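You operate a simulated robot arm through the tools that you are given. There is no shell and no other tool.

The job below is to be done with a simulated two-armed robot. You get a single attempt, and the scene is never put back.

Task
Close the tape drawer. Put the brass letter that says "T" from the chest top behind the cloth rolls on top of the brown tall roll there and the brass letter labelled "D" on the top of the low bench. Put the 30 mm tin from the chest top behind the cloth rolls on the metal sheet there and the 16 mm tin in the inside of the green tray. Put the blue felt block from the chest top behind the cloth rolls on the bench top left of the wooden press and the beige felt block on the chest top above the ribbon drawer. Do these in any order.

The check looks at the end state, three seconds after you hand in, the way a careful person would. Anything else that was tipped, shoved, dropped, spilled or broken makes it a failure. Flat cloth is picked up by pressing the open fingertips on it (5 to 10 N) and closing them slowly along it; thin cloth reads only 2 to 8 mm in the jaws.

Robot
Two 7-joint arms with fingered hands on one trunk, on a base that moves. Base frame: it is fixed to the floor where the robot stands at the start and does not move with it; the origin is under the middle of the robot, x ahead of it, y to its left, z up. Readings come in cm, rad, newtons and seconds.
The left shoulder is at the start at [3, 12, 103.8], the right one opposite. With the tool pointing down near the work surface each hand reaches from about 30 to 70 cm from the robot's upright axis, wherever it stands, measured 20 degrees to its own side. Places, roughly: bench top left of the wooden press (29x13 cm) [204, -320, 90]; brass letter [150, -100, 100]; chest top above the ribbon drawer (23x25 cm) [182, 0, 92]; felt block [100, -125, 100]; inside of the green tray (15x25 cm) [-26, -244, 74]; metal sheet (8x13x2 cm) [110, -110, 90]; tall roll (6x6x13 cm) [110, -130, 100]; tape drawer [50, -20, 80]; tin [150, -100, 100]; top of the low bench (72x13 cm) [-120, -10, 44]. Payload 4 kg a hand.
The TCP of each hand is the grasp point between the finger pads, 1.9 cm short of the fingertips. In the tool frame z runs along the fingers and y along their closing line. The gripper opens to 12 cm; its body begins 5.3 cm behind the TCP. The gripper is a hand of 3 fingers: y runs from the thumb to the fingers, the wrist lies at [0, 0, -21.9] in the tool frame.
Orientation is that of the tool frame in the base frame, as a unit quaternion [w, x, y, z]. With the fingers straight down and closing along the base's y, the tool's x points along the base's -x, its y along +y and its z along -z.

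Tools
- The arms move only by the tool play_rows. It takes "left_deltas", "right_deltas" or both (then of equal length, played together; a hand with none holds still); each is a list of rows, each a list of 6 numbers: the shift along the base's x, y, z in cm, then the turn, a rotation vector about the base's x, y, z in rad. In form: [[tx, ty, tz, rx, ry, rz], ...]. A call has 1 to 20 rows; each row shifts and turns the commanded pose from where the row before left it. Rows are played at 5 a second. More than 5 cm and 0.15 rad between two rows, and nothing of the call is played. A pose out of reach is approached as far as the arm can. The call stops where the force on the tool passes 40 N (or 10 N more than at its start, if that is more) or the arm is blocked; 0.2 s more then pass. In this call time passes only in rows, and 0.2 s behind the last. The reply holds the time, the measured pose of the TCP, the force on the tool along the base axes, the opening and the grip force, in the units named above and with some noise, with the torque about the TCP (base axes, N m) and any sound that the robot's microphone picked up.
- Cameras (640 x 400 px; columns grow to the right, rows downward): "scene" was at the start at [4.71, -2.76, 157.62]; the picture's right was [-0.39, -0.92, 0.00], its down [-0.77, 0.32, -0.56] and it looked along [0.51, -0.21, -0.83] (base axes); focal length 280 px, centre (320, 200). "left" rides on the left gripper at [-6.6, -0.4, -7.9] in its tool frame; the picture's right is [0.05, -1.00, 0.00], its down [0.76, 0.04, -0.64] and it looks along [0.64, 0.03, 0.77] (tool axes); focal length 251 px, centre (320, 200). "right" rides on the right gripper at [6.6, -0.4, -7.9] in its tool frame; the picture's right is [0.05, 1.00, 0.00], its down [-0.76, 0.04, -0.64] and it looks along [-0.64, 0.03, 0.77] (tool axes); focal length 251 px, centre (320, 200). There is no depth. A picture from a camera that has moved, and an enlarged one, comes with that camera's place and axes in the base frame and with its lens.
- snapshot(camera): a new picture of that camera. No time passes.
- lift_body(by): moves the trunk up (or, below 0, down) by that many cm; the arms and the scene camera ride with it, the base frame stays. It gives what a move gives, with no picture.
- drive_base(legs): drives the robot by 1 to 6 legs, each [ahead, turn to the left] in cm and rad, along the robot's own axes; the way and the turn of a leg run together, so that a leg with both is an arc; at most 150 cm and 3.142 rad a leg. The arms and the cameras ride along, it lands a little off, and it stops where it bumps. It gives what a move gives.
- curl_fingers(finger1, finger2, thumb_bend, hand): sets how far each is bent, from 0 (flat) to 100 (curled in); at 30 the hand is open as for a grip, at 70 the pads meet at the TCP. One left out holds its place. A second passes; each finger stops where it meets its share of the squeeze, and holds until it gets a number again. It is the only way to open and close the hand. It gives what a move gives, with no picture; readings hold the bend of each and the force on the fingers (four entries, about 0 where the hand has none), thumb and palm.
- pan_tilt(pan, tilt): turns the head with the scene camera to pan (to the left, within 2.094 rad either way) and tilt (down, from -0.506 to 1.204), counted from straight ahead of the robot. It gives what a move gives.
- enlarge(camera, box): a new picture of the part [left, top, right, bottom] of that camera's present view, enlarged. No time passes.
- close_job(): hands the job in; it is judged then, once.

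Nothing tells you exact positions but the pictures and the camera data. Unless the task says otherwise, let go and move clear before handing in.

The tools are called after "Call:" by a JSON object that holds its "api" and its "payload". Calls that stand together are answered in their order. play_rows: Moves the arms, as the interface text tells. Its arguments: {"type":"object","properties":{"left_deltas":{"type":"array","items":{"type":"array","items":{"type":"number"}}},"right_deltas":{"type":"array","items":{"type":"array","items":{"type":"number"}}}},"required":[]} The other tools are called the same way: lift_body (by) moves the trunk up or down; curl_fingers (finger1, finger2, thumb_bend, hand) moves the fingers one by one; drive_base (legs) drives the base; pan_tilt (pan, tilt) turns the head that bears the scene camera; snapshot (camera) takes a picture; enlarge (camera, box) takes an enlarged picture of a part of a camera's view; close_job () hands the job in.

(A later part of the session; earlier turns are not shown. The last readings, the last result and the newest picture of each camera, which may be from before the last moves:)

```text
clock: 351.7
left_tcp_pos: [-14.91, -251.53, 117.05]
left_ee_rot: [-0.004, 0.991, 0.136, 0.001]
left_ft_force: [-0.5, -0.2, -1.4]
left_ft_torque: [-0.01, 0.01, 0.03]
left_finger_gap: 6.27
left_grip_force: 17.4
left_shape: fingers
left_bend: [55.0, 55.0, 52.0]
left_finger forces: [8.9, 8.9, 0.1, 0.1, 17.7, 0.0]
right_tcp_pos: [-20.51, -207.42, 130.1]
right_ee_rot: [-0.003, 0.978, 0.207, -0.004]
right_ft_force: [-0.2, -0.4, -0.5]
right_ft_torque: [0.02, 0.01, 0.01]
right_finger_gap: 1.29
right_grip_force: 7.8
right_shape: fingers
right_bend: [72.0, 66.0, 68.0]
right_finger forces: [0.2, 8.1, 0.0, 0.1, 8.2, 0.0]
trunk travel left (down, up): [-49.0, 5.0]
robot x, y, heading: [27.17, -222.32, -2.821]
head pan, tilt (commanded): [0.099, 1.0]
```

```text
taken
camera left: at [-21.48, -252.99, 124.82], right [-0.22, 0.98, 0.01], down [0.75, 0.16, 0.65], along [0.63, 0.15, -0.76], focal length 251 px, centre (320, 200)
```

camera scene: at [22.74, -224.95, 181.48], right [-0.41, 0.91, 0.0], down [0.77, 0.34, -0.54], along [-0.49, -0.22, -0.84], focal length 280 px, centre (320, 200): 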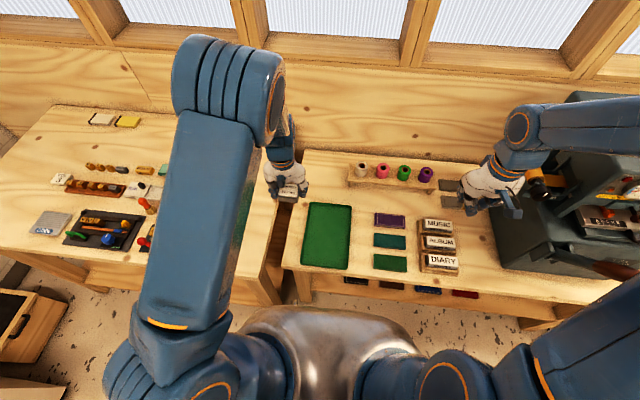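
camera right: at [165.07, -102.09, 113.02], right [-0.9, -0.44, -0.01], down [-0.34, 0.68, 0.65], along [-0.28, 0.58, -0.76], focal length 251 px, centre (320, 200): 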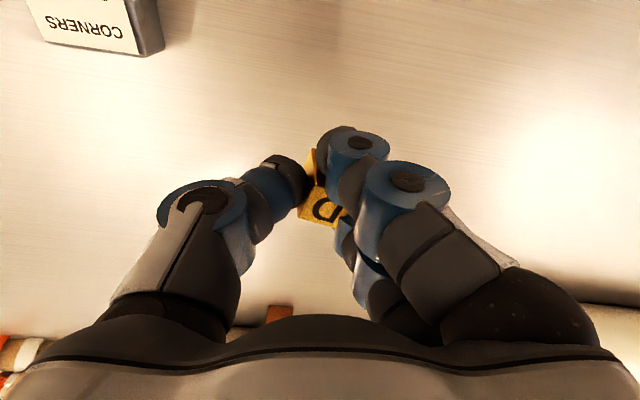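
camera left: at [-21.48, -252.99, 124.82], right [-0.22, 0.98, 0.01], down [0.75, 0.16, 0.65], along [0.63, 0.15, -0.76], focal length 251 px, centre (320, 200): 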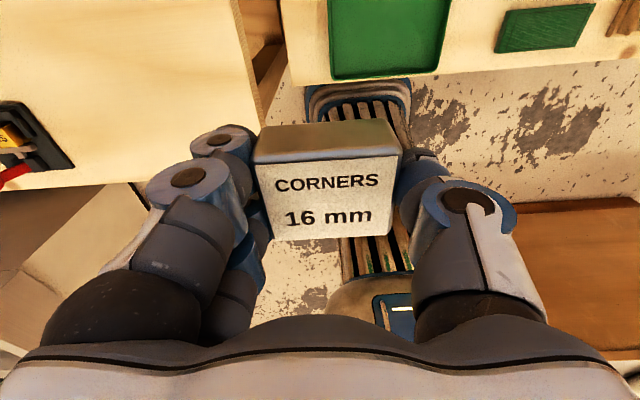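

The tray is centred at about [-25.4,-243.2]. I'll lower the trunk a bit and move the tin above the tray centre.

Call:
{"api": "lift_body", "payload": {"by": -14}}

Call:
{"api": "play_rows", "payload": {"left_deltas": [[-1.5, 1.2, 0, 0, 0, 0], [-3, 2.3, 0, 0, 0, 0], [-3.5, 2.7, 0, 0, 0, 0], [-2.5, 2, 0, 0, 0, 0], [0, 0, -3, 0, 0, 0], [0, 0, -3, 0, 0, 0]]}}

Call:
{"api": "snapshot", "payload": {"camera": "left"}}

Call:
{"api": "snapshot", "payload": {"camera": "scene"}}

```text
clock: 353.3
left_tcp_pos: [-14.85, -251.49, 103.05]
left_ee_rot: [-0.003, 0.991, 0.136, 0.001]
left_ft_force: [0.3, 0.2, -0.6]
left_ft_torque: [0.0, 0.0, 0.01]
left_finger_gap: 6.28
left_grip_force: 18.1
left_shape: fingers
left_bend: [55.0, 55.0, 52.0]
left_finger forces: [8.9, 8.9, 0.0, 0.0, 17.7, 0.0]
right_tcp_pos: [-20.36, -207.35, 116.16]
right_ee_rot: [-0.004, 0.978, 0.207, -0.004]
right_ft_force: [-0.9, -0.7, -0.7]
right_ft_torque: [-0.01, 0.01, -0.01]
right_finger_gap: 1.25
right_grip_force: 8.3
right_shape: fingers
right_bend: [72.0, 66.0, 68.0]
right_finger forces: [0.3, 8.2, 0.1, 0.1, 8.2, 0.1]
trunk travel left (down, up): [-35.0, 19.0]
robot x, y, heading: [27.19, -222.9, -2.82]
head pan, tilt (commanded): [0.099, 1.0]
```

```text
clock: 354.7
left_tcp_pos: [-25.39, -243.26, 96.94]
left_ee_rot: [-0.005, 0.991, 0.136, 0.002]
left_ft_force: [-0.2, -0.1, -1.2]
left_ft_torque: [0.0, 0.01, -0.01]
left_finger_gap: 6.28
left_grip_force: 17.0
left_shape: fingers
left_bend: [55.0, 55.0, 52.0]
left_finger forces: [8.7, 8.7, 0.0, 0.1, 17.5, 0.0]
right_tcp_pos: [-20.45, -207.37, 115.91]
right_ee_rot: [-0.004, 0.978, 0.207, -0.004]
right_ft_force: [0.1, 0.1, -0.8]
right_ft_torque: [-0.01, -0.05, 0.01]
right_finger_gap: 1.27
right_grip_force: 8.7
right_shape: fingers
right_bend: [72.0, 66.0, 68.0]
right_finger forces: [0.4, 8.2, 0.1, 0.1, 8.2, 0.0]
trunk travel left (down, up): [-35.0, 19.0]
robot x, y, heading: [27.5, -222.64, -2.816]
head pan, tilt (commanded): [0.099, 1.0]
```

```text
taken
camera left: at [-32.11, -244.78, 104.75], right [-0.22, 0.98, 0.01], down [0.75, 0.16, 0.65], along [0.63, 0.15, -0.76], focal length 251 px, centre (320, 200)
```

left: 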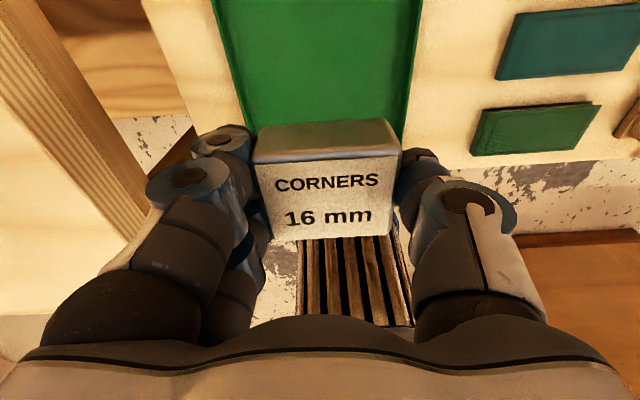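

```text
taken
camera scene: at [22.68, -224.88, 167.47], right [-0.41, 0.91, 0.0], down [0.77, 0.34, -0.54], along [-0.49, -0.22, -0.84], focal length 280 px, centre (320, 200)
```

scene: 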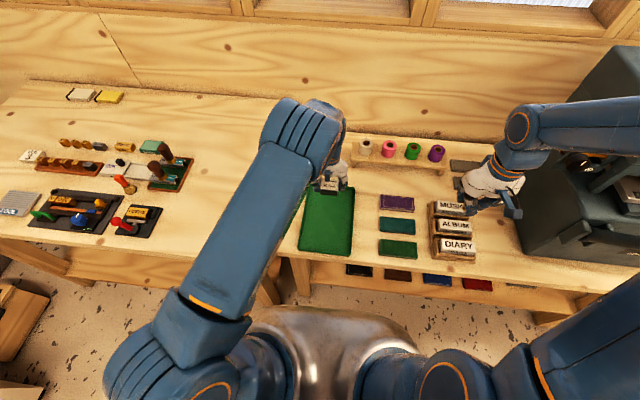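

The tin is centred over the tray. I'll lower it inside.

Call:
{"api": "play_rows", "payload": {"left_deltas": [[0, 0, -3.5, 0, 0, 0], [0, 0, -3.5, 0, 0, 0], [0, 0, -3.5, 0, 0, 0], [0, 0, -3, 0, 0, 0], [0, 0, -2, 0, 0, 0]]}}

Call:
{"api": "snapshot", "payload": {"camera": "left"}}

```text
clock: 355.9
left_tcp_pos: [-25.39, -243.26, 81.5]
left_ee_rot: [-0.004, 0.991, 0.135, 0.001]
left_ft_force: [-0.2, 0.0, -1.5]
left_ft_torque: [-0.07, 0.01, 0.01]
left_finger_gap: 6.29
left_grip_force: 17.1
left_shape: fingers
left_bend: [55.0, 55.0, 52.0]
left_finger forces: [8.7, 8.8, 0.1, 0.0, 17.3, 0.1]
right_tcp_pos: [-20.47, -207.33, 116.03]
right_ee_rot: [-0.004, 0.978, 0.207, -0.004]
right_ft_force: [0.2, -0.2, -0.6]
right_ft_torque: [0.01, 0.02, 0.0]
right_finger_gap: 1.29
right_grip_force: 8.3
right_shape: fingers
right_bend: [72.0, 66.0, 68.0]
right_finger forces: [0.2, 8.2, 0.1, 0.1, 8.2, 0.1]
trunk travel left (down, up): [-35.0, 19.0]
robot x, y, heading: [27.36, -222.75, -2.819]
head pan, tilt (commanded): [0.099, 1.0]
```

```text
taken
camera left: at [-31.93, -244.79, 89.27], right [-0.22, 0.98, 0.01], down [0.75, 0.16, 0.65], along [0.63, 0.15, -0.76], focal length 251 px, centre (320, 200)
```

left: 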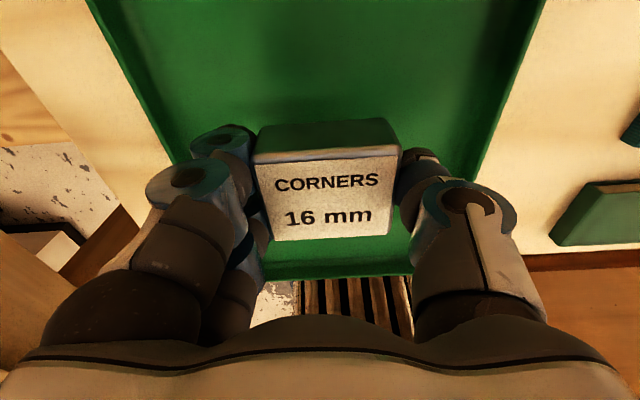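

Call:
{"api": "play_rows", "payload": {"left_deltas": [[0, 0, -1.5, 0, 0, 0], [0, 0, -1.2, 0, 0, 0], [0, 0, -0.6, 0, 0, 0]]}}

Call:
{"api": "play_rows", "payload": {"left_deltas": [[0, 0, -0.3, 0, 0, 0], [0, 0, -0.3, 0, 0, 0]]}}

Call:
{"api": "snapshot", "payload": {"camera": "left"}}

```text
clock: 356.7
left_tcp_pos: [-25.32, -243.3, 78.17]
left_ee_rot: [-0.004, 0.991, 0.137, 0.001]
left_ft_force: [-0.1, -0.9, -1.0]
left_ft_torque: [0.01, -0.01, 0.02]
left_finger_gap: 6.27
left_grip_force: 17.1
left_shape: fingers
left_bend: [55.0, 55.0, 52.0]
left_finger forces: [8.7, 8.7, 0.0, 0.0, 17.4, 0.0]
right_tcp_pos: [-20.47, -207.33, 116.05]
right_ee_rot: [-0.003, 0.978, 0.208, -0.004]
right_ft_force: [-0.2, 0.2, -1.0]
right_ft_torque: [0.01, 0.02, 0.0]
right_finger_gap: 1.29
right_grip_force: 8.3
right_shape: fingers
right_bend: [72.0, 66.0, 68.0]
right_finger forces: [0.3, 8.2, 0.0, 0.1, 8.3, 0.0]
trunk travel left (down, up): [-35.0, 19.0]
robot x, y, heading: [27.23, -222.67, -2.822]
head pan, tilt (commanded): [0.099, 1.0]
```

```text
clock: 357.3
left_tcp_pos: [-25.24, -243.24, 77.6]
left_ee_rot: [-0.003, 0.991, 0.135, 0.001]
left_ft_force: [0.3, 0.6, -1.5]
left_ft_torque: [0.02, -0.01, 0.05]
left_finger_gap: 6.26
left_grip_force: 17.3
left_shape: fingers
left_bend: [55.0, 55.0, 52.0]
left_finger forces: [8.7, 8.6, 0.1, 0.0, 17.4, 0.0]
right_tcp_pos: [-20.5, -207.35, 115.89]
right_ee_rot: [-0.003, 0.978, 0.207, -0.004]
right_ft_force: [0.4, -0.4, -1.6]
right_ft_torque: [-0.01, 0.02, 0.01]
right_finger_gap: 1.27
right_grip_force: 8.4
right_shape: fingers
right_bend: [72.0, 66.0, 68.0]
right_finger forces: [0.4, 8.2, 0.0, 0.0, 8.2, 0.0]
trunk travel left (down, up): [-35.0, 19.0]
robot x, y, heading: [27.17, -222.73, -2.825]
head pan, tilt (commanded): [0.099, 1.0]
```

```text
taken
camera left: at [-31.94, -244.74, 85.42], right [-0.22, 0.98, 0.01], down [0.75, 0.16, 0.65], along [0.63, 0.15, -0.76], focal length 251 px, centre (320, 200)
```

left: 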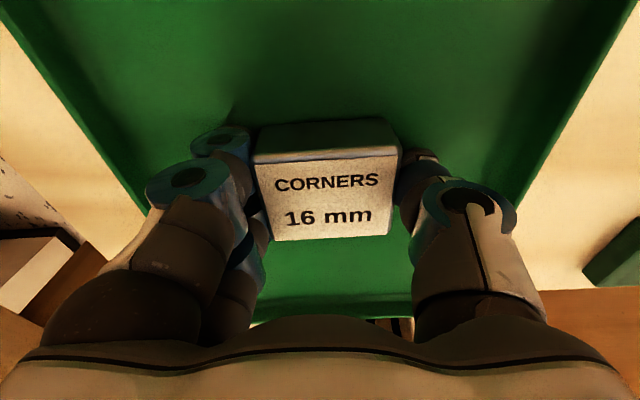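

Call:
{"api": "play_rows", "payload": {"left_deltas": [[0, 0, -0.3, 0, 0, 0], [0, 0, -0.3, 0, 0, 0]]}}

Call:
{"api": "play_rows", "payload": {"left_deltas": [[0, 0, -0.25, 0, 0, 0], [0, 0, -0.25, 0, 0, 0]]}}

```text
clock: 357.9
left_tcp_pos: [-25.38, -243.28, 77.4]
left_ee_rot: [-0.004, 0.991, 0.136, -0.001]
left_ft_force: [4.0, -0.4, 25.4]
left_ft_torque: [0.1, -0.04, -0.09]
left_finger_gap: 6.24
left_grip_force: 21.1
left_shape: fingers
left_bend: [55.0, 55.0, 53.0]
left_finger forces: [10.8, 10.6, 0.0, 0.1, 19.9, 0.1]
right_tcp_pos: [-20.11, -207.25, 116.33]
right_ee_rot: [-0.003, 0.978, 0.207, -0.005]
right_ft_force: [0.1, -0.2, -1.3]
right_ft_torque: [-0.02, 0.0, 0.0]
right_finger_gap: 1.29
right_grip_force: 8.1
right_shape: fingers
right_bend: [72.0, 66.0, 68.0]
right_finger forces: [0.2, 8.1, 0.0, 0.0, 8.2, 0.1]
trunk travel left (down, up): [-35.0, 19.0]
robot x, y, heading: [27.23, -222.9, -2.82]
head pan, tilt (commanded): [0.099, 1.0]
```

```text
clock: 358.4
left_tcp_pos: [-25.73, -243.3, 77.29]
left_ee_rot: [-0.003, 0.991, 0.135, -0.002]
left_ft_force: [7.1, 2.5, 21.3]
left_ft_torque: [0.1, -0.07, -0.04]
left_finger_gap: 6.23
left_grip_force: 20.6
left_shape: fingers
left_bend: [55.0, 55.0, 53.0]
left_finger forces: [11.3, 10.4, 0.0, 0.0, 20.0, 0.0]
right_tcp_pos: [-20.4, -207.38, 116.14]
right_ee_rot: [-0.003, 0.978, 0.207, -0.005]
right_ft_force: [0.0, -0.2, -0.7]
right_ft_torque: [0.02, -0.02, 0.01]
right_finger_gap: 1.3
right_grip_force: 8.3
right_shape: fingers
right_bend: [72.0, 66.0, 68.0]
right_finger forces: [0.3, 8.2, 0.1, 0.1, 8.3, 0.0]
trunk travel left (down, up): [-35.0, 19.0]
robot x, y, heading: [27.21, -222.59, -2.822]
head pan, tilt (commanded): [0.099, 1.0]
stopped in row 2 (left hand): the force on the tool passed its limit at 44 N (the readings are from after the stop); the commanded pose is now the measured one
```

The tin is on the tray floor (I pressed a bit firmly). Ease off, then release.

Call:
{"api": "play_rows", "payload": {"left_deltas": [[0, 0, 0.25, 0, 0, 0], [0, 0, 0.1, 0, 0, 0]]}}

Call:
{"api": "curl_fingers", "payload": {"hand": "left", "finger1": 49, "finger2": 49, "thumb_bend": 49}}

Call:
{"api": "snapshot", "payload": {"camera": "left"}}

```text
clock: 359.0
left_tcp_pos: [-25.52, -243.3, 77.33]
left_ee_rot: [-0.003, 0.991, 0.135, -0.003]
left_ft_force: [-1.7, 0.2, 2.4]
left_ft_torque: [0.1, 0.04, 0.05]
left_finger_gap: 6.28
left_grip_force: 18.9
left_shape: fingers
left_bend: [55.0, 55.0, 53.0]
left_finger forces: [8.9, 9.3, 0.0, 0.0, 19.3, 0.0]
right_tcp_pos: [-20.37, -207.23, 116.13]
right_ee_rot: [-0.004, 0.978, 0.207, -0.004]
right_ft_force: [0.7, 0.1, -1.4]
right_ft_torque: [-0.03, -0.02, 0.01]
right_finger_gap: 1.28
right_grip_force: 8.4
right_shape: fingers
right_bend: [72.0, 66.0, 68.0]
right_finger forces: [0.3, 8.2, 0.1, 0.0, 8.2, 0.0]
trunk travel left (down, up): [-35.0, 19.0]
robot x, y, heading: [27.32, -222.69, -2.82]
head pan, tilt (commanded): [0.099, 1.0]
```

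```text
clock: 360.0
left_tcp_pos: [-25.61, -243.36, 77.43]
left_ee_rot: [-0.003, 0.991, 0.135, -0.003]
left_ft_force: [-0.1, 0.8, 0.5]
left_ft_torque: [0.02, 0.02, -0.02]
left_finger_gap: 7.17
left_grip_force: 0.1
left_shape: fingers
left_bend: [49.0, 49.0, 49.0]
left_finger forces: [0.0, 0.1, 0.0, 0.0, 0.0, 0.1]
right_tcp_pos: [-20.39, -207.33, 116.05]
right_ee_rot: [-0.004, 0.978, 0.207, -0.005]
right_ft_force: [0.4, 0.5, -0.5]
right_ft_torque: [0.02, 0.01, 0.0]
right_finger_gap: 1.29
right_grip_force: 8.3
right_shape: fingers
right_bend: [72.0, 66.0, 68.0]
right_finger forces: [0.3, 8.2, 0.0, 0.0, 8.1, 0.1]
trunk travel left (down, up): [-35.0, 19.0]
robot x, y, heading: [27.35, -222.86, -2.823]
head pan, tilt (commanded): [0.099, 1.0]
```

```text
taken
camera left: at [-32.22, -244.8, 85.23], right [-0.22, 0.98, 0.01], down [0.75, 0.16, 0.64], along [0.62, 0.14, -0.77], focal length 251 px, centre (320, 200)
```

left: 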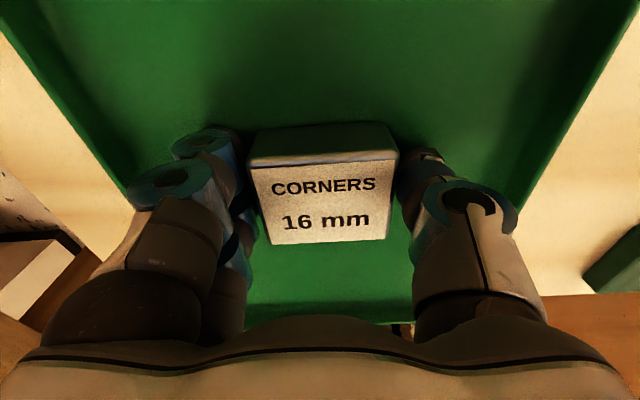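

The tin stands in the tray. I lift the left hand straight up and check.

Call:
{"api": "play_rows", "payload": {"left_deltas": [[0, 0, 0.8, 0, 0, 0], [0, 0, 2, 0, 0, 0], [0, 0, 4, 0, 0, 0], [0, 0, 4.5, 0, 0, 0], [0, 0, 4.5, 0, 0, 0], [0, 0, 4.5, 0, 0, 0], [0, 0, 4.5, 0, 0, 0], [0, 0, 4.5, 0, 0, 0], [0, 0, 4.5, 0, 0, 0]]}}

Call:
{"api": "snapshot", "payload": {"camera": "left"}}

Call:
{"api": "snapshot", "payload": {"camera": "scene"}}

Call:
{"api": "snapshot", "payload": {"camera": "right"}}

```text
clock: 362.0
left_tcp_pos: [-25.51, -243.14, 111.12]
left_ee_rot: [-0.003, 0.991, 0.136, -0.001]
left_ft_force: [0.9, 0.0, 0.9]
left_ft_torque: [0.01, 0.0, 0.02]
left_finger_gap: 7.17
left_grip_force: 0.1
left_shape: fingers
left_bend: [49.0, 49.0, 49.0]
left_finger forces: [0.1, 0.0, 0.0, 0.0, 0.0, 0.1]
right_tcp_pos: [-20.46, -207.41, 116.16]
right_ee_rot: [-0.004, 0.978, 0.206, -0.005]
right_ft_force: [-0.1, 0.1, -0.6]
right_ft_torque: [-0.04, 0.0, -0.01]
right_finger_gap: 1.25
right_grip_force: 7.9
right_shape: fingers
right_bend: [72.0, 66.0, 68.0]
right_finger forces: [0.3, 8.3, 0.1, 0.0, 8.1, 0.0]
trunk travel left (down, up): [-35.0, 19.0]
robot x, y, heading: [27.06, -222.76, -2.827]
head pan, tilt (commanded): [0.099, 1.0]
```

```text
taken
camera left: at [-32.09, -244.57, 118.98], right [-0.22, 0.98, 0.01], down [0.75, 0.16, 0.64], along [0.62, 0.14, -0.77], focal length 251 px, centre (320, 200)
```

left: 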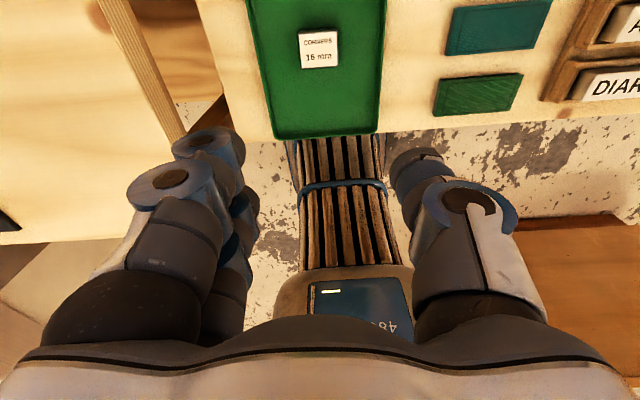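

```text
taken
camera scene: at [22.87, -224.86, 167.48], right [-0.41, 0.91, 0.0], down [0.77, 0.34, -0.54], along [-0.49, -0.22, -0.84], focal length 280 px, centre (320, 200)
```

scene: 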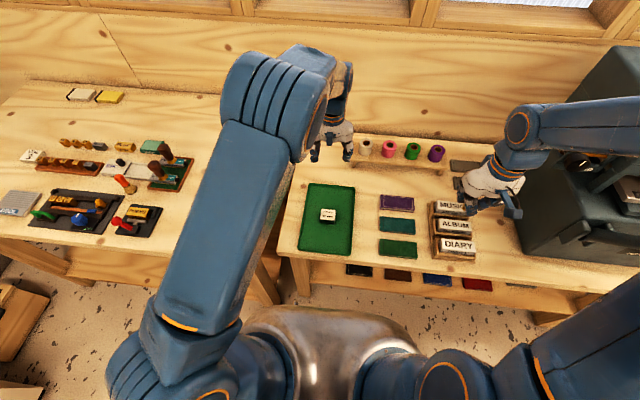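

```text
taken
camera right: at [-14.36, -204.41, 123.96], right [0.45, -0.89, -0.01], down [-0.68, -0.35, 0.65], along [-0.58, -0.29, -0.76], focal length 251 px, centre (320, 200)
```

right: 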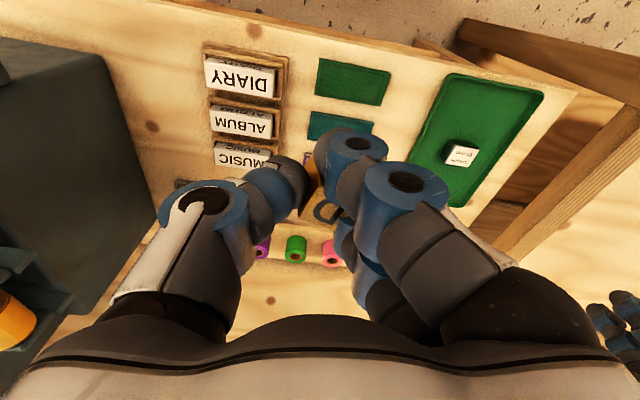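

The 16 mm tin is in the green tray and D is still in the right hand. Now to the low bench: I back up, turn right and drive down the corridor.

Call:
{"api": "drive_base", "payload": {"legs": [[-20, 0]]}}

Call:
{"api": "play_rows", "payload": {"left_deltas": [[3, -2, 1, 0, 0, 0], [3.3, -2.2, 1, 0, 0, 0], [3.3, -2.2, 1, 0, 0, 0], [3.3, -2.2, 1, 0, 0, 0], [3, -2, 0, 0, 0, 0]]}}

Call:
{"api": "drive_base", "payload": {"legs": [[0, -0.4]]}}

Call:
{"api": "drive_base", "payload": {"legs": [[0, -0.4]]}}

Call:
{"api": "drive_base", "payload": {"legs": [[0, -0.4]]}}

Call:
{"api": "drive_base", "payload": {"legs": [[0, -0.39]]}}

Call:
{"api": "pan_tilt", "payload": {"pan": 0, "tilt": 0.7}}

Call:
{"api": "snapshot", "payload": {"camera": "scene"}}

```text
clock: 363.6
left_tcp_pos: [-6.61, -236.63, 111.08]
left_ee_rot: [-0.003, 0.991, 0.133, -0.002]
left_ft_force: [0.3, 0.8, 0.6]
left_ft_torque: [-0.03, 0.04, -0.03]
left_finger_gap: 7.13
left_grip_force: 0.1
left_shape: fingers
left_bend: [49.0, 49.0, 49.0]
left_finger forces: [0.0, 0.0, 0.0, 0.0, 0.0, 0.0]
right_tcp_pos: [-1.44, -200.96, 116.23]
right_ee_rot: [-0.004, 0.979, 0.205, -0.005]
right_ft_force: [0.2, -0.2, -0.6]
right_ft_torque: [-0.02, -0.01, -0.05]
right_finger_gap: 1.27
right_grip_force: 7.9
right_shape: fingers
right_bend: [72.0, 66.0, 68.0]
right_finger forces: [0.3, 8.3, 0.0, 0.0, 8.2, 0.1]
trunk travel left (down, up): [-35.0, 19.0]
robot x, y, heading: [46.08, -216.43, -2.826]
head pan, tilt (commanded): [0.099, 1.0]
```

```text
clock: 364.8
left_tcp_pos: [9.25, -247.41, 115.19]
left_ee_rot: [-0.005, 0.991, 0.133, -0.002]
left_ft_force: [-0.1, -0.4, -0.6]
left_ft_torque: [0.01, 0.0, -0.04]
left_finger_gap: 7.16
left_grip_force: 0.0
left_shape: fingers
left_bend: [49.0, 49.0, 49.0]
left_finger forces: [0.0, 0.0, 0.1, 0.1, 0.0, 0.0]
right_tcp_pos: [-1.43, -201.05, 116.05]
right_ee_rot: [-0.004, 0.979, 0.206, -0.004]
right_ft_force: [-0.4, 0.0, 0.0]
right_ft_torque: [0.05, -0.02, 0.0]
right_finger_gap: 1.28
right_grip_force: 8.0
right_shape: fingers
right_bend: [72.0, 66.0, 68.0]
right_finger forces: [0.3, 8.2, 0.0, 0.0, 8.2, 0.0]
trunk travel left (down, up): [-35.0, 19.0]
robot x, y, heading: [45.99, -216.25, -2.824]
head pan, tilt (commanded): [0.099, 1.0]
```

```text
clock: 366.4
left_tcp_pos: [0.32, -230.27, 115.19]
left_ee_rot: [-0.003, 0.998, -0.069, -0.002]
left_ft_force: [1.2, -0.4, 0.8]
left_ft_torque: [-0.02, 0.04, 0.01]
left_finger_gap: 7.15
left_grip_force: 0.1
left_shape: fingers
left_bend: [49.0, 49.0, 49.0]
left_finger forces: [0.0, 0.0, 0.0, 0.1, 0.0, 0.0]
right_tcp_pos: [8.84, -183.52, 116.06]
right_ee_rot: [-0.004, 1.0, 0.004, -0.003]
right_ft_force: [0.4, 0.5, -2.1]
right_ft_torque: [-0.02, -0.04, 0.02]
right_finger_gap: 1.28
right_grip_force: 7.9
right_shape: fingers
right_bend: [72.0, 66.0, 68.0]
right_finger forces: [0.2, 8.2, 0.0, 0.0, 8.2, 0.1]
trunk travel left (down, up): [-35.0, 19.0]
robot x, y, heading: [46.05, -219.69, 3.053]
head pan, tilt (commanded): [0.099, 1.0]
```

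```text
clock: 368.0
left_tcp_pos: [-0.3, -211.44, 115.15]
left_ee_rot: [-0.003, 0.964, -0.266, 0.0]
left_ft_force: [-0.1, -0.1, 0.0]
left_ft_torque: [-0.03, 0.02, 0.0]
left_finger_gap: 7.14
left_grip_force: 0.2
left_shape: fingers
left_bend: [49.0, 49.0, 49.0]
left_finger forces: [0.0, 0.1, 0.0, 0.1, 0.0, 0.1]
right_tcp_pos: [25.81, -171.61, 116.02]
right_ee_rot: [-0.004, 0.981, -0.194, -0.002]
right_ft_force: [0.0, 1.1, -1.6]
right_ft_torque: [-0.07, 0.0, -0.02]
right_finger_gap: 1.26
right_grip_force: 8.9
right_shape: fingers
right_bend: [72.0, 66.0, 68.0]
right_finger forces: [0.1, 8.1, 0.0, 0.0, 8.2, 0.0]
trunk travel left (down, up): [-35.0, 19.0]
robot x, y, heading: [44.68, -221.45, 2.649]
head pan, tilt (commanded): [0.099, 1.0]
```

```text
clock: 369.6
left_tcp_pos: [7.25, -194.35, 115.11]
left_ee_rot: [-0.005, 0.891, -0.453, 0.002]
left_ft_force: [-0.2, 0.2, -0.3]
left_ft_torque: [-0.04, 0.01, 0.0]
left_finger_gap: 7.17
left_grip_force: 0.1
left_shape: fingers
left_bend: [49.0, 49.0, 49.0]
left_finger forces: [0.0, 0.0, 0.0, 0.1, 0.0, 0.0]
right_tcp_pos: [46.69, -167.91, 116.08]
right_ee_rot: [-0.005, 0.922, -0.387, -0.003]
right_ft_force: [-0.6, 0.2, -1.4]
right_ft_torque: [-0.01, 0.0, -0.03]
right_finger_gap: 1.29
right_grip_force: 8.4
right_shape: fingers
right_bend: [72.0, 66.0, 68.0]
right_finger forces: [0.1, 8.1, 0.0, 0.0, 8.1, 0.0]
trunk travel left (down, up): [-35.0, 19.0]
robot x, y, heading: [42.27, -222.95, 2.243]
head pan, tilt (commanded): [0.099, 1.0]
```

```text
clock: 371.2
left_tcp_pos: [20.64, -182.89, 115.13]
left_ee_rot: [-0.004, 0.787, -0.617, 0.001]
left_ft_force: [-0.1, -0.2, -0.6]
left_ft_torque: [-0.02, -0.01, 0.0]
left_finger_gap: 7.15
left_grip_force: 0.1
left_shape: fingers
left_bend: [49.0, 49.0, 49.0]
left_finger forces: [0.0, 0.0, 0.1, 0.0, 0.1, 0.0]
right_tcp_pos: [67.28, -173.5, 115.94]
right_ee_rot: [-0.006, 0.83, -0.558, -0.001]
right_ft_force: [0.1, 0.4, -1.3]
right_ft_torque: [-0.03, 0.0, 0.02]
right_finger_gap: 1.24
right_grip_force: 8.5
right_shape: fingers
right_bend: [72.0, 66.0, 68.0]
right_finger forces: [0.1, 8.1, 0.1, 0.0, 8.1, 0.0]
trunk travel left (down, up): [-35.0, 19.0]
robot x, y, heading: [39.82, -223.65, 1.854]
head pan, tilt (commanded): [0.099, 1.0]
```

```text
clock: 372.0
left_tcp_pos: [20.64, -183.01, 115.23]
left_ee_rot: [-0.003, 0.787, -0.617, 0.001]
left_ft_force: [0.6, 0.0, -0.4]
left_ft_torque: [-0.04, 0.0, -0.04]
left_finger_gap: 7.13
left_grip_force: 0.1
left_shape: fingers
left_bend: [49.0, 49.0, 49.0]
left_finger forces: [0.1, 0.0, 0.0, 0.1, 0.0, 0.0]
right_tcp_pos: [67.31, -173.54, 116.07]
right_ee_rot: [-0.005, 0.83, -0.558, 0.0]
right_ft_force: [-0.3, -0.3, -1.3]
right_ft_torque: [0.0, 0.01, -0.01]
right_finger_gap: 1.25
right_grip_force: 8.4
right_shape: fingers
right_bend: [72.0, 66.0, 68.0]
right_finger forces: [0.0, 8.1, 0.1, 0.0, 8.1, 0.1]
trunk travel left (down, up): [-35.0, 19.0]
robot x, y, heading: [40.55, -223.9, 1.851]
head pan, tilt (commanded): [0.0, 0.7]
```

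```text
taken
camera scene: at [38.4, -217.54, 169.81], right [0.96, 0.28, 0.0], down [0.18, -0.62, -0.76], along [-0.21, 0.73, -0.64], focal length 280 px, centre (320, 200)
```

scene: 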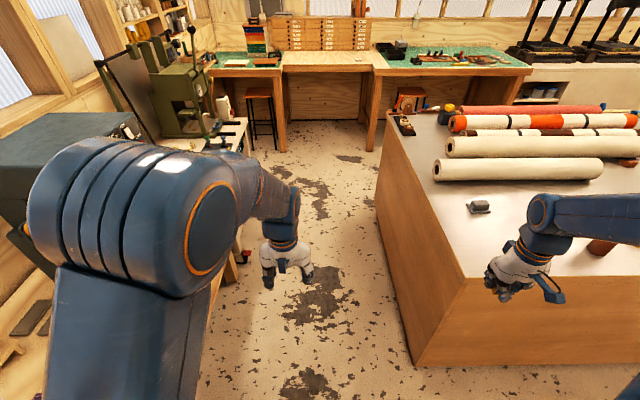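

In the corridor, facing the front side. I recentre the arms to the left and drive on.

Call:
{"api": "play_rows", "payload": {"right_deltas": [[-3.8, -1.1, 0, 0, 0, 0], [-3.8, -1.1, 0, 0, 0, 0], [-3.8, -1.1, 0, 0, 0, 0], [-3.8, -1.1, 0, 0, 0, 0], [-2.5, -0.7, 0, 0, 0, 0]], "left_deltas": [[-3.8, -1.1, 0, 0, 0, 0], [-3.8, -1.1, 0, 0, 0, 0], [-3.8, -1.1, 0, 0, 0, 0], [-3.8, -1.1, 0, 0, 0, 0], [-2.5, -0.7, 0, 0, 0, 0]]}}

Call:
{"api": "drive_base", "payload": {"legs": [[0, 0.017], [140, 0]]}}

Call:
{"api": "snapshot", "payload": {"camera": "scene"}}

```text
clock: 373.2
left_tcp_pos: [2.88, -188.14, 115.03]
left_ee_rot: [-0.005, 0.787, -0.617, 0.002]
left_ft_force: [-0.1, -0.9, -0.2]
left_ft_torque: [-0.01, -0.04, -0.01]
left_finger_gap: 7.15
left_grip_force: 0.1
left_shape: fingers
left_bend: [49.0, 49.0, 49.0]
left_finger forces: [0.0, 0.0, 0.0, 0.0, 0.0, 0.0]
right_tcp_pos: [49.63, -178.66, 116.05]
right_ee_rot: [-0.005, 0.83, -0.558, 0.0]
right_ft_force: [0.2, -0.2, -0.2]
right_ft_torque: [0.0, 0.0, -0.02]
right_finger_gap: 1.24
right_grip_force: 8.0
right_shape: fingers
right_bend: [72.0, 66.0, 68.0]
right_finger forces: [0.1, 7.9, 0.0, 0.0, 8.1, 0.1]
trunk travel left (down, up): [-35.0, 19.0]
robot x, y, heading: [40.19, -224.05, 1.852]
head pan, tilt (commanded): [0.0, 0.7]
```

```text
clock: 380.6
left_tcp_pos: [-40.56, -53.99, 115.22]
left_ee_rot: [-0.003, 0.796, -0.605, 0.001]
left_ft_force: [-0.2, -0.2, -0.2]
left_ft_torque: [-0.01, 0.01, -0.03]
left_finger_gap: 7.16
left_grip_force: 0.1
left_shape: fingers
left_bend: [49.0, 49.0, 49.0]
left_finger forces: [0.0, 0.0, 0.0, 0.0, 0.0, 0.0]
right_tcp_pos: [5.82, -43.05, 116.0]
right_ee_rot: [-0.005, 0.838, -0.546, -0.001]
right_ft_force: [0.8, 0.3, -1.2]
right_ft_torque: [0.0, -0.01, 0.0]
right_finger_gap: 1.26
right_grip_force: 8.2
right_shape: fingers
right_bend: [72.0, 66.0, 68.0]
right_finger forces: [0.0, 8.1, 0.0, 0.0, 8.0, 0.1]
trunk travel left (down, up): [-35.0, 19.0]
robot x, y, heading: [-2.74, -88.71, 1.877]
head pan, tilt (commanded): [0.0, 0.7]
```

```text
taken
camera scene: at [-4.68, -82.51, 169.82], right [0.95, 0.3, 0.0], down [0.19, -0.61, -0.76], along [-0.23, 0.73, -0.64], focal length 280 px, centre (320, 200)
```

scene: 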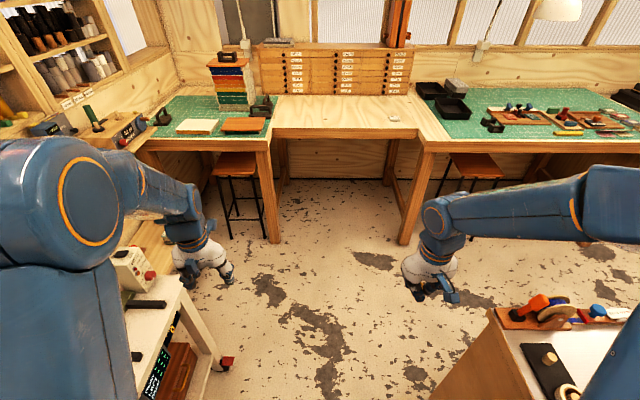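

Call:
{"api": "drive_base", "payload": {"legs": [[88, 0]]}}

Call:
{"api": "drive_base", "payload": {"legs": [[0, 0.4]]}}

Call:
{"api": "drive_base", "payload": {"legs": [[0, 0.4]]}}

Call:
{"api": "drive_base", "payload": {"legs": [[0, 0.4]]}}

Call:
{"api": "drive_base", "payload": {"legs": [[0, 0.36]]}}

Call:
{"api": "pan_tilt", "payload": {"pan": 0, "tilt": 0.9}}

Call:
{"api": "snapshot", "payload": {"camera": "scene"}}

```text
clock: 385.2
left_tcp_pos: [-67.34, 28.6, 115.17]
left_ee_rot: [-0.003, 0.798, -0.602, 0.001]
left_ft_force: [0.4, 0.1, 0.2]
left_ft_torque: [0.02, 0.0, 0.01]
left_finger_gap: 7.17
left_grip_force: 0.1
left_shape: fingers
left_bend: [49.0, 49.0, 49.0]
left_finger forces: [0.0, 0.0, 0.0, 0.0, 0.1, 0.0]
right_tcp_pos: [-21.01, 39.82, 116.15]
right_ee_rot: [-0.005, 0.84, -0.543, -0.001]
right_ft_force: [0.5, -0.1, -0.8]
right_ft_torque: [-0.01, 0.01, -0.02]
right_finger_gap: 1.26
right_grip_force: 8.9
right_shape: fingers
right_bend: [72.0, 66.0, 68.0]
right_finger forces: [0.0, 8.1, 0.0, 0.1, 7.8, 0.0]
trunk travel left (down, up): [-35.0, 19.0]
robot x, y, heading: [-29.37, -5.73, 1.884]
head pan, tilt (commanded): [0.0, 0.7]
```

```text
clock: 386.8
left_tcp_pos: [-77.68, 10.76, 115.13]
left_ee_rot: [-0.004, 0.903, -0.431, 0.0]
left_ft_force: [0.2, 0.3, 0.6]
left_ft_torque: [0.01, 0.01, -0.01]
left_finger_gap: 7.14
left_grip_force: 0.1
left_shape: fingers
left_bend: [49.0, 49.0, 49.0]
left_finger forces: [0.1, 0.0, 0.1, 0.0, 0.0, 0.1]
right_tcp_pos: [-39.41, 39.17, 116.02]
right_ee_rot: [-0.006, 0.932, -0.363, -0.002]
right_ft_force: [-0.1, 0.7, -0.7]
right_ft_torque: [-0.01, -0.01, 0.01]
right_finger_gap: 1.26
right_grip_force: 8.5
right_shape: fingers
right_bend: [72.0, 66.0, 68.0]
right_finger forces: [0.0, 8.0, 0.1, 0.1, 8.0, 0.0]
trunk travel left (down, up): [-35.0, 19.0]
robot x, y, heading: [-26.84, -4.1, 2.287]
head pan, tilt (commanded): [0.0, 0.7]
```

```text
clock: 388.4
left_tcp_pos: [-79.68, -10.19, 115.19]
left_ee_rot: [-0.005, 0.97, -0.244, 0.0]
left_ft_force: [-0.1, 0.2, -0.9]
left_ft_torque: [0.0, -0.03, -0.01]
left_finger_gap: 7.15
left_grip_force: 0.1
left_shape: fingers
left_bend: [49.0, 49.0, 49.0]
left_finger forces: [0.0, 0.0, 0.0, 0.0, 0.0, 0.1]
right_tcp_pos: [-55.28, 30.89, 116.03]
right_ee_rot: [-0.004, 0.985, -0.173, -0.003]
right_ft_force: [0.3, 0.0, -1.4]
right_ft_torque: [0.03, -0.05, -0.03]
right_finger_gap: 1.24
right_grip_force: 8.3
right_shape: fingers
right_bend: [72.0, 66.0, 68.0]
right_finger forces: [0.0, 8.2, 0.0, 0.0, 8.1, 0.0]
trunk travel left (down, up): [-35.0, 19.0]
robot x, y, heading: [-25.74, -1.69, 2.689]
head pan, tilt (commanded): [0.0, 0.7]
```

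```text
clock: 390.0
left_tcp_pos: [-72.44, -30.46, 115.09]
left_ee_rot: [-0.004, 0.999, -0.046, -0.001]
left_ft_force: [0.1, -0.3, -0.1]
left_ft_torque: [0.01, 0.0, 0.01]
left_finger_gap: 7.18
left_grip_force: 0.1
left_shape: fingers
left_bend: [49.0, 49.0, 49.0]
left_finger forces: [0.0, 0.0, 0.0, 0.0, 0.0, 0.1]
right_tcp_pos: [-66.04, 16.77, 116.03]
right_ee_rot: [-0.005, 1.0, 0.026, -0.004]
right_ft_force: [-0.9, 0.1, -2.6]
right_ft_torque: [0.05, 0.0, -0.05]
right_finger_gap: 1.26
right_grip_force: 7.9
right_shape: fingers
right_bend: [72.0, 66.0, 68.0]
right_finger forces: [0.0, 8.2, 0.1, 0.1, 8.1, 0.1]
trunk travel left (down, up): [-35.0, 19.0]
robot x, y, heading: [-25.97, 1.43, 3.093]
head pan, tilt (commanded): [0.0, 0.7]
```

```text
clock: 391.5
left_tcp_pos: [-58.09, -44.57, 115.13]
left_ee_rot: [-0.003, 0.991, 0.133, -0.003]
left_ft_force: [-0.7, 0.3, -0.1]
left_ft_torque: [0.04, -0.01, -0.01]
left_finger_gap: 7.14
left_grip_force: 0.0
left_shape: fingers
left_bend: [49.0, 49.0, 49.0]
left_finger forces: [0.1, 0.0, 0.0, 0.1, 0.1, 0.0]
right_tcp_pos: [-68.9, 1.69, 116.06]
right_ee_rot: [-0.003, 0.979, 0.205, -0.004]
right_ft_force: [0.0, 1.0, -1.7]
right_ft_torque: [0.0, -0.03, 0.0]
right_finger_gap: 1.22
right_grip_force: 7.8
right_shape: fingers
right_bend: [72.0, 66.0, 68.0]
right_finger forces: [0.1, 8.3, 0.1, 0.0, 8.1, 0.0]
trunk travel left (down, up): [-35.0, 19.0]
robot x, y, heading: [-26.93, 3.7, -2.83]
head pan, tilt (commanded): [0.0, 0.7]
```

```text
clock: 392.2
left_tcp_pos: [-58.24, -44.82, 115.05]
left_ee_rot: [-0.005, 0.991, 0.133, -0.002]
left_ft_force: [-0.1, -0.2, 0.5]
left_ft_torque: [0.04, 0.01, 0.0]
left_finger_gap: 7.15
left_grip_force: 0.1
left_shape: fingers
left_bend: [49.0, 49.0, 49.0]
left_finger forces: [0.0, 0.1, 0.0, 0.0, 0.1, 0.1]
right_tcp_pos: [-68.92, 1.62, 116.01]
right_ee_rot: [-0.004, 0.979, 0.205, -0.005]
right_ft_force: [-0.2, -1.1, -0.5]
right_ft_torque: [0.03, -0.02, 0.0]
right_finger_gap: 1.21
right_grip_force: 8.1
right_shape: fingers
right_bend: [72.0, 66.0, 68.0]
right_finger forces: [0.0, 8.3, 0.0, 0.0, 8.2, 0.0]
trunk travel left (down, up): [-35.0, 19.0]
robot x, y, heading: [-26.85, 3.49, -2.828]
head pan, tilt (commanded): [0.0, 0.901]
```

```text
taken
camera scene: at [-32.04, 1.71, 168.2], right [-0.31, 0.95, 0.0], down [0.75, 0.24, -0.62], along [-0.59, -0.19, -0.78], focal length 280 px, centre (320, 200)
```

scene: 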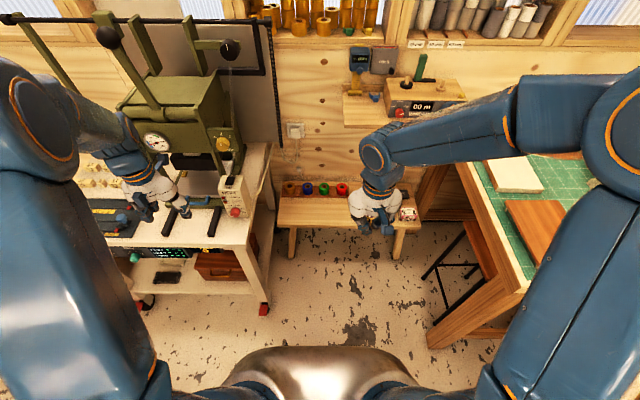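

I can see the low bench straight ahead; the left hand must be pulled in so it stays clear of the engraver on the cart. I'll retract it and look closer at the bench.

Call:
{"api": "play_rows", "payload": {"left_deltas": [[0.6, 3.6, 0, 0, 0, 0], [0.7, 4.2, 0, 0, 0, 0], [0.7, 4.2, 0, 0, 0, 0], [0.7, 4.2, 0, 0, 0, 0], [0.7, 4.2, 0, 0, 0, 0], [0.6, 3.6, 0, 0, 0, 0], [0.5, 3.1, 0, 0, 0, 0]]}}

Call:
{"api": "enlarge", "payload": {"camera": "scene", "box": [250, 150, 450, 280]}}

Call:
{"api": "snapshot", "payload": {"camera": "scene"}}

Call:
{"api": "snapshot", "payload": {"camera": "right"}}

```text
clock: 393.9
left_tcp_pos: [-53.8, -17.43, 115.15]
left_ee_rot: [-0.003, 0.991, 0.135, -0.002]
left_ft_force: [-0.1, -0.4, -0.3]
left_ft_torque: [0.02, -0.01, 0.01]
left_finger_gap: 7.17
left_grip_force: 0.0
left_shape: fingers
left_bend: [49.0, 49.0, 49.0]
left_finger forces: [0.0, 0.0, 0.0, 0.0, 0.0, 0.0]
right_tcp_pos: [-68.79, 1.79, 116.09]
right_ee_rot: [-0.004, 0.979, 0.205, -0.003]
right_ft_force: [0.1, -0.3, -0.8]
right_ft_torque: [-0.04, -0.03, 0.03]
right_finger_gap: 1.23
right_grip_force: 8.3
right_shape: fingers
right_bend: [72.0, 66.0, 68.0]
right_finger forces: [0.0, 8.4, 0.0, 0.1, 8.2, 0.0]
trunk travel left (down, up): [-35.0, 19.0]
robot x, y, heading: [-26.51, 3.47, -2.83]
head pan, tilt (commanded): [0.0, 0.901]
```

```text
3.08 times, centred on (350, 215) of scene
camera zoom: at [-32.01, 2.1, 168.2], right [-0.31, 0.95, 0.0], down [0.75, 0.24, -0.62], along [-0.59, -0.19, -0.78], focal length 861 px, centre (228, 154)
```

zoom: 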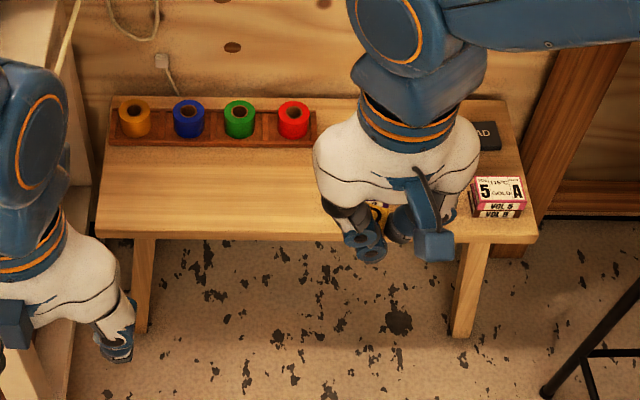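

```text
taken
camera scene: at [-32.01, 2.1, 168.2], right [-0.31, 0.95, 0.0], down [0.75, 0.24, -0.62], along [-0.59, -0.19, -0.78], focal length 280 px, centre (320, 200)
```

scene: 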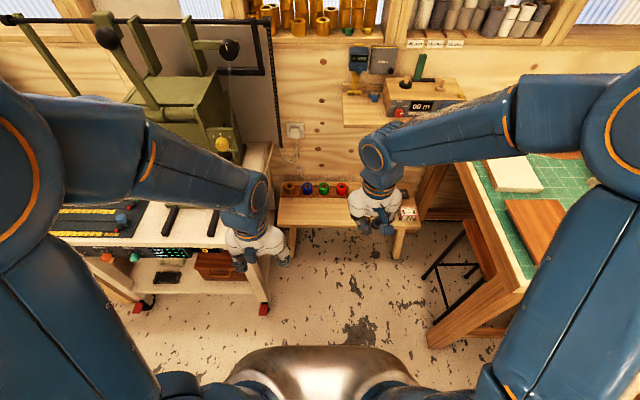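

```text
taken
camera right: at [-62.91, 4.77, 123.91], right [0.45, -0.89, -0.01], down [-0.68, -0.35, 0.65], along [-0.58, -0.29, -0.76], focal length 251 px, centre (320, 200)
```

right: 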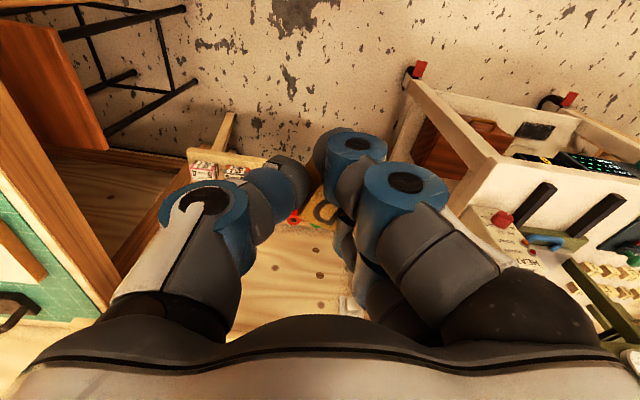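

The front strip of the low bench is free around [-119.5,-11.5]. I'll drive 32 cm closer with the left hand raised.

Call:
{"api": "play_rows", "payload": {"left_deltas": [[0.5, 1, 4, 0, 0, 0], [0.5, 1, 4, 0, 0, 0], [0.5, 1, 4, 0, 0, 0], [0, 0, 3, 0, 0, 0]]}}

Call:
{"api": "drive_base", "payload": {"legs": [[32, 0]]}}

Call:
{"api": "snapshot", "payload": {"camera": "scene"}}

Call:
{"api": "snapshot", "payload": {"camera": "left"}}

```text
clock: 394.9
left_tcp_pos: [-52.06, -14.5, 130.25]
left_ee_rot: [-0.004, 0.991, 0.134, -0.002]
left_ft_force: [0.5, -0.6, -0.6]
left_ft_torque: [0.0, 0.01, 0.01]
left_finger_gap: 7.17
left_grip_force: 0.0
left_shape: fingers
left_bend: [49.0, 49.0, 49.0]
left_finger forces: [0.0, 0.1, 0.0, 0.0, 0.0, 0.0]
right_tcp_pos: [-68.87, 1.69, 116.06]
right_ee_rot: [-0.004, 0.979, 0.205, -0.004]
right_ft_force: [0.6, 0.7, -0.8]
right_ft_torque: [-0.02, 0.02, -0.01]
right_finger_gap: 1.22
right_grip_force: 8.1
right_shape: fingers
right_bend: [72.0, 66.0, 68.0]
right_finger forces: [0.0, 8.4, 0.0, 0.0, 8.2, 0.0]
trunk travel left (down, up): [-35.0, 19.0]
robot x, y, heading: [-26.83, 3.97, -2.828]
head pan, tilt (commanded): [0.0, 0.901]
```

```text
clock: 397.0
left_tcp_pos: [-82.96, -24.49, 130.22]
left_ee_rot: [-0.003, 0.991, 0.133, -0.002]
left_ft_force: [0.4, 0.1, -0.5]
left_ft_torque: [0.0, -0.02, -0.02]
left_finger_gap: 7.17
left_grip_force: 0.0
left_shape: fingers
left_bend: [49.0, 49.0, 49.0]
left_finger forces: [0.0, 0.0, 0.0, 0.0, 0.1, 0.0]
right_tcp_pos: [-99.64, -8.13, 116.0]
right_ee_rot: [-0.003, 0.979, 0.205, -0.004]
right_ft_force: [0.4, 0.6, -1.0]
right_ft_torque: [0.0, 0.0, -0.02]
right_finger_gap: 1.22
right_grip_force: 7.6
right_shape: fingers
right_bend: [72.0, 66.0, 68.0]
right_finger forces: [0.1, 8.3, 0.0, 0.0, 8.2, 0.0]
trunk travel left (down, up): [-35.0, 19.0]
robot x, y, heading: [-57.17, -5.79, -2.832]
head pan, tilt (commanded): [0.0, 0.901]
```

```text
taken
camera scene: at [-62.77, -7.97, 168.2], right [-0.31, 0.95, 0.0], down [0.75, 0.24, -0.62], along [-0.59, -0.19, -0.78], focal length 280 px, centre (320, 200)
```

scene: 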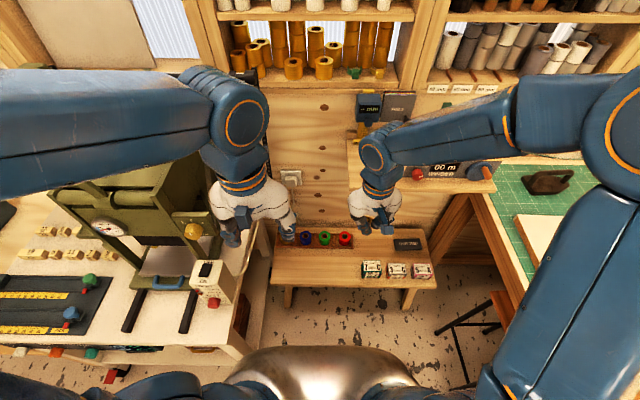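

```text
taken
camera left: at [-89.59, -25.93, 138.0], right [-0.21, 0.98, 0.01], down [0.75, 0.16, 0.64], along [0.63, 0.14, -0.77], focal length 251 px, centre (320, 200)
```

left: 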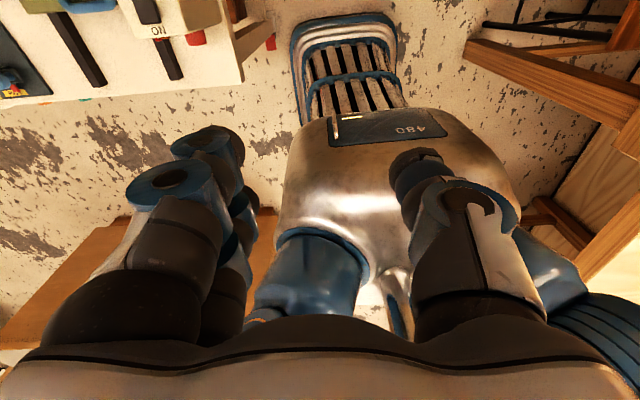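

The boxes occupy the right front; a clear spot is at about [-115.7,-24.7]. I'll move the left hand further aside, then lower the trunk.

Call:
{"api": "play_rows", "payload": {"left_deltas": [[0.8, -2.5, 2, 0, 0, 0], [1, -3, 2, 0, 0, 0], [1, -3, 2, 0, 0, 0]]}}

Call:
{"api": "lift_body", "payload": {"by": -20}}

Call:
{"api": "snapshot", "payload": {"camera": "scene"}}

Call:
{"api": "snapshot", "payload": {"camera": "right"}}

```text
clock: 397.8
left_tcp_pos: [-79.99, -33.02, 136.22]
left_ee_rot: [-0.003, 0.991, 0.133, -0.002]
left_ft_force: [0.5, 0.2, 1.3]
left_ft_torque: [0.01, 0.04, -0.01]
left_finger_gap: 7.16
left_grip_force: 0.1
left_shape: fingers
left_bend: [49.0, 49.0, 49.0]
left_finger forces: [0.0, 0.1, 0.1, 0.1, 0.1, 0.0]
right_tcp_pos: [-99.47, -8.31, 116.09]
right_ee_rot: [-0.004, 0.979, 0.205, -0.005]
right_ft_force: [1.0, 0.2, -1.0]
right_ft_torque: [-0.02, 0.0, -0.01]
right_finger_gap: 1.2
right_grip_force: 8.1
right_shape: fingers
right_bend: [72.0, 66.0, 68.0]
right_finger forces: [0.1, 8.2, 0.0, 0.0, 8.1, 0.0]
trunk travel left (down, up): [-35.0, 19.0]
robot x, y, heading: [-57.53, -6.27, -2.83]
head pan, tilt (commanded): [0.0, 0.901]
```

```text
clock: 400.0
left_tcp_pos: [-80.02, -32.88, 116.15]
left_ee_rot: [-0.003, 0.991, 0.133, -0.002]
left_ft_force: [0.2, 0.4, -0.9]
left_ft_torque: [-0.02, -0.03, 0.0]
left_finger_gap: 7.15
left_grip_force: 0.1
left_shape: fingers
left_bend: [49.0, 49.0, 49.0]
left_finger forces: [0.1, 0.0, 0.0, 0.0, 0.0, 0.1]
right_tcp_pos: [-99.57, -8.15, 96.06]
right_ee_rot: [-0.003, 0.979, 0.206, -0.005]
right_ft_force: [-0.3, -0.5, -1.2]
right_ft_torque: [0.01, -0.02, 0.02]
right_finger_gap: 1.22
right_grip_force: 7.8
right_shape: fingers
right_bend: [72.0, 66.0, 68.0]
right_finger forces: [0.0, 8.3, 0.0, 0.1, 8.2, 0.1]
trunk travel left (down, up): [-15.0, 39.0]
robot x, y, heading: [-57.5, -6.08, -2.828]
head pan, tilt (commanded): [0.0, 0.901]
```

```text
taken
camera scene: at [-62.66, -7.94, 148.21], right [-0.31, 0.95, 0.0], down [0.75, 0.24, -0.62], along [-0.59, -0.19, -0.78], focal length 280 px, centre (320, 200)
```

scene: 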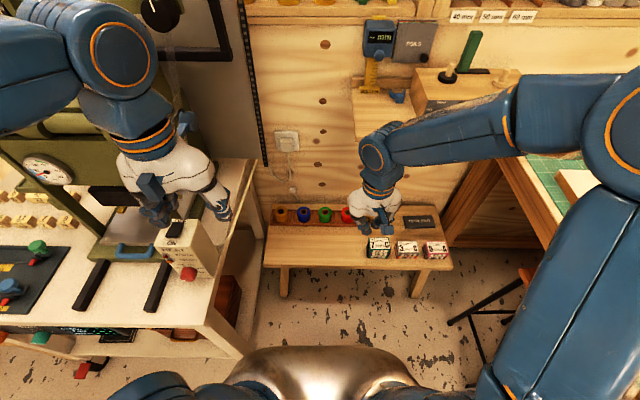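

```text
taken
camera right: at [-93.56, -5.25, 103.93], right [0.45, -0.89, -0.01], down [-0.68, -0.35, 0.65], along [-0.58, -0.29, -0.76], focal length 251 px, centre (320, 200)
```

right: 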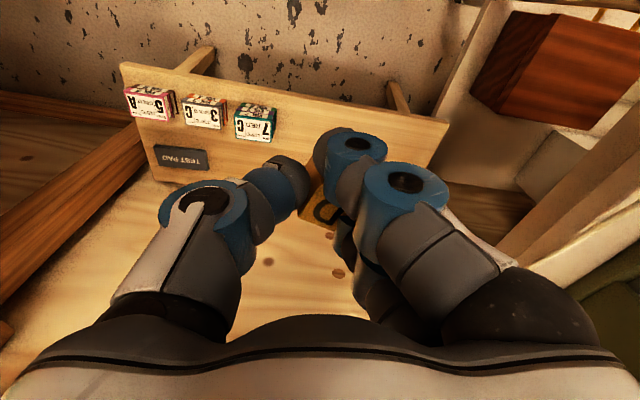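

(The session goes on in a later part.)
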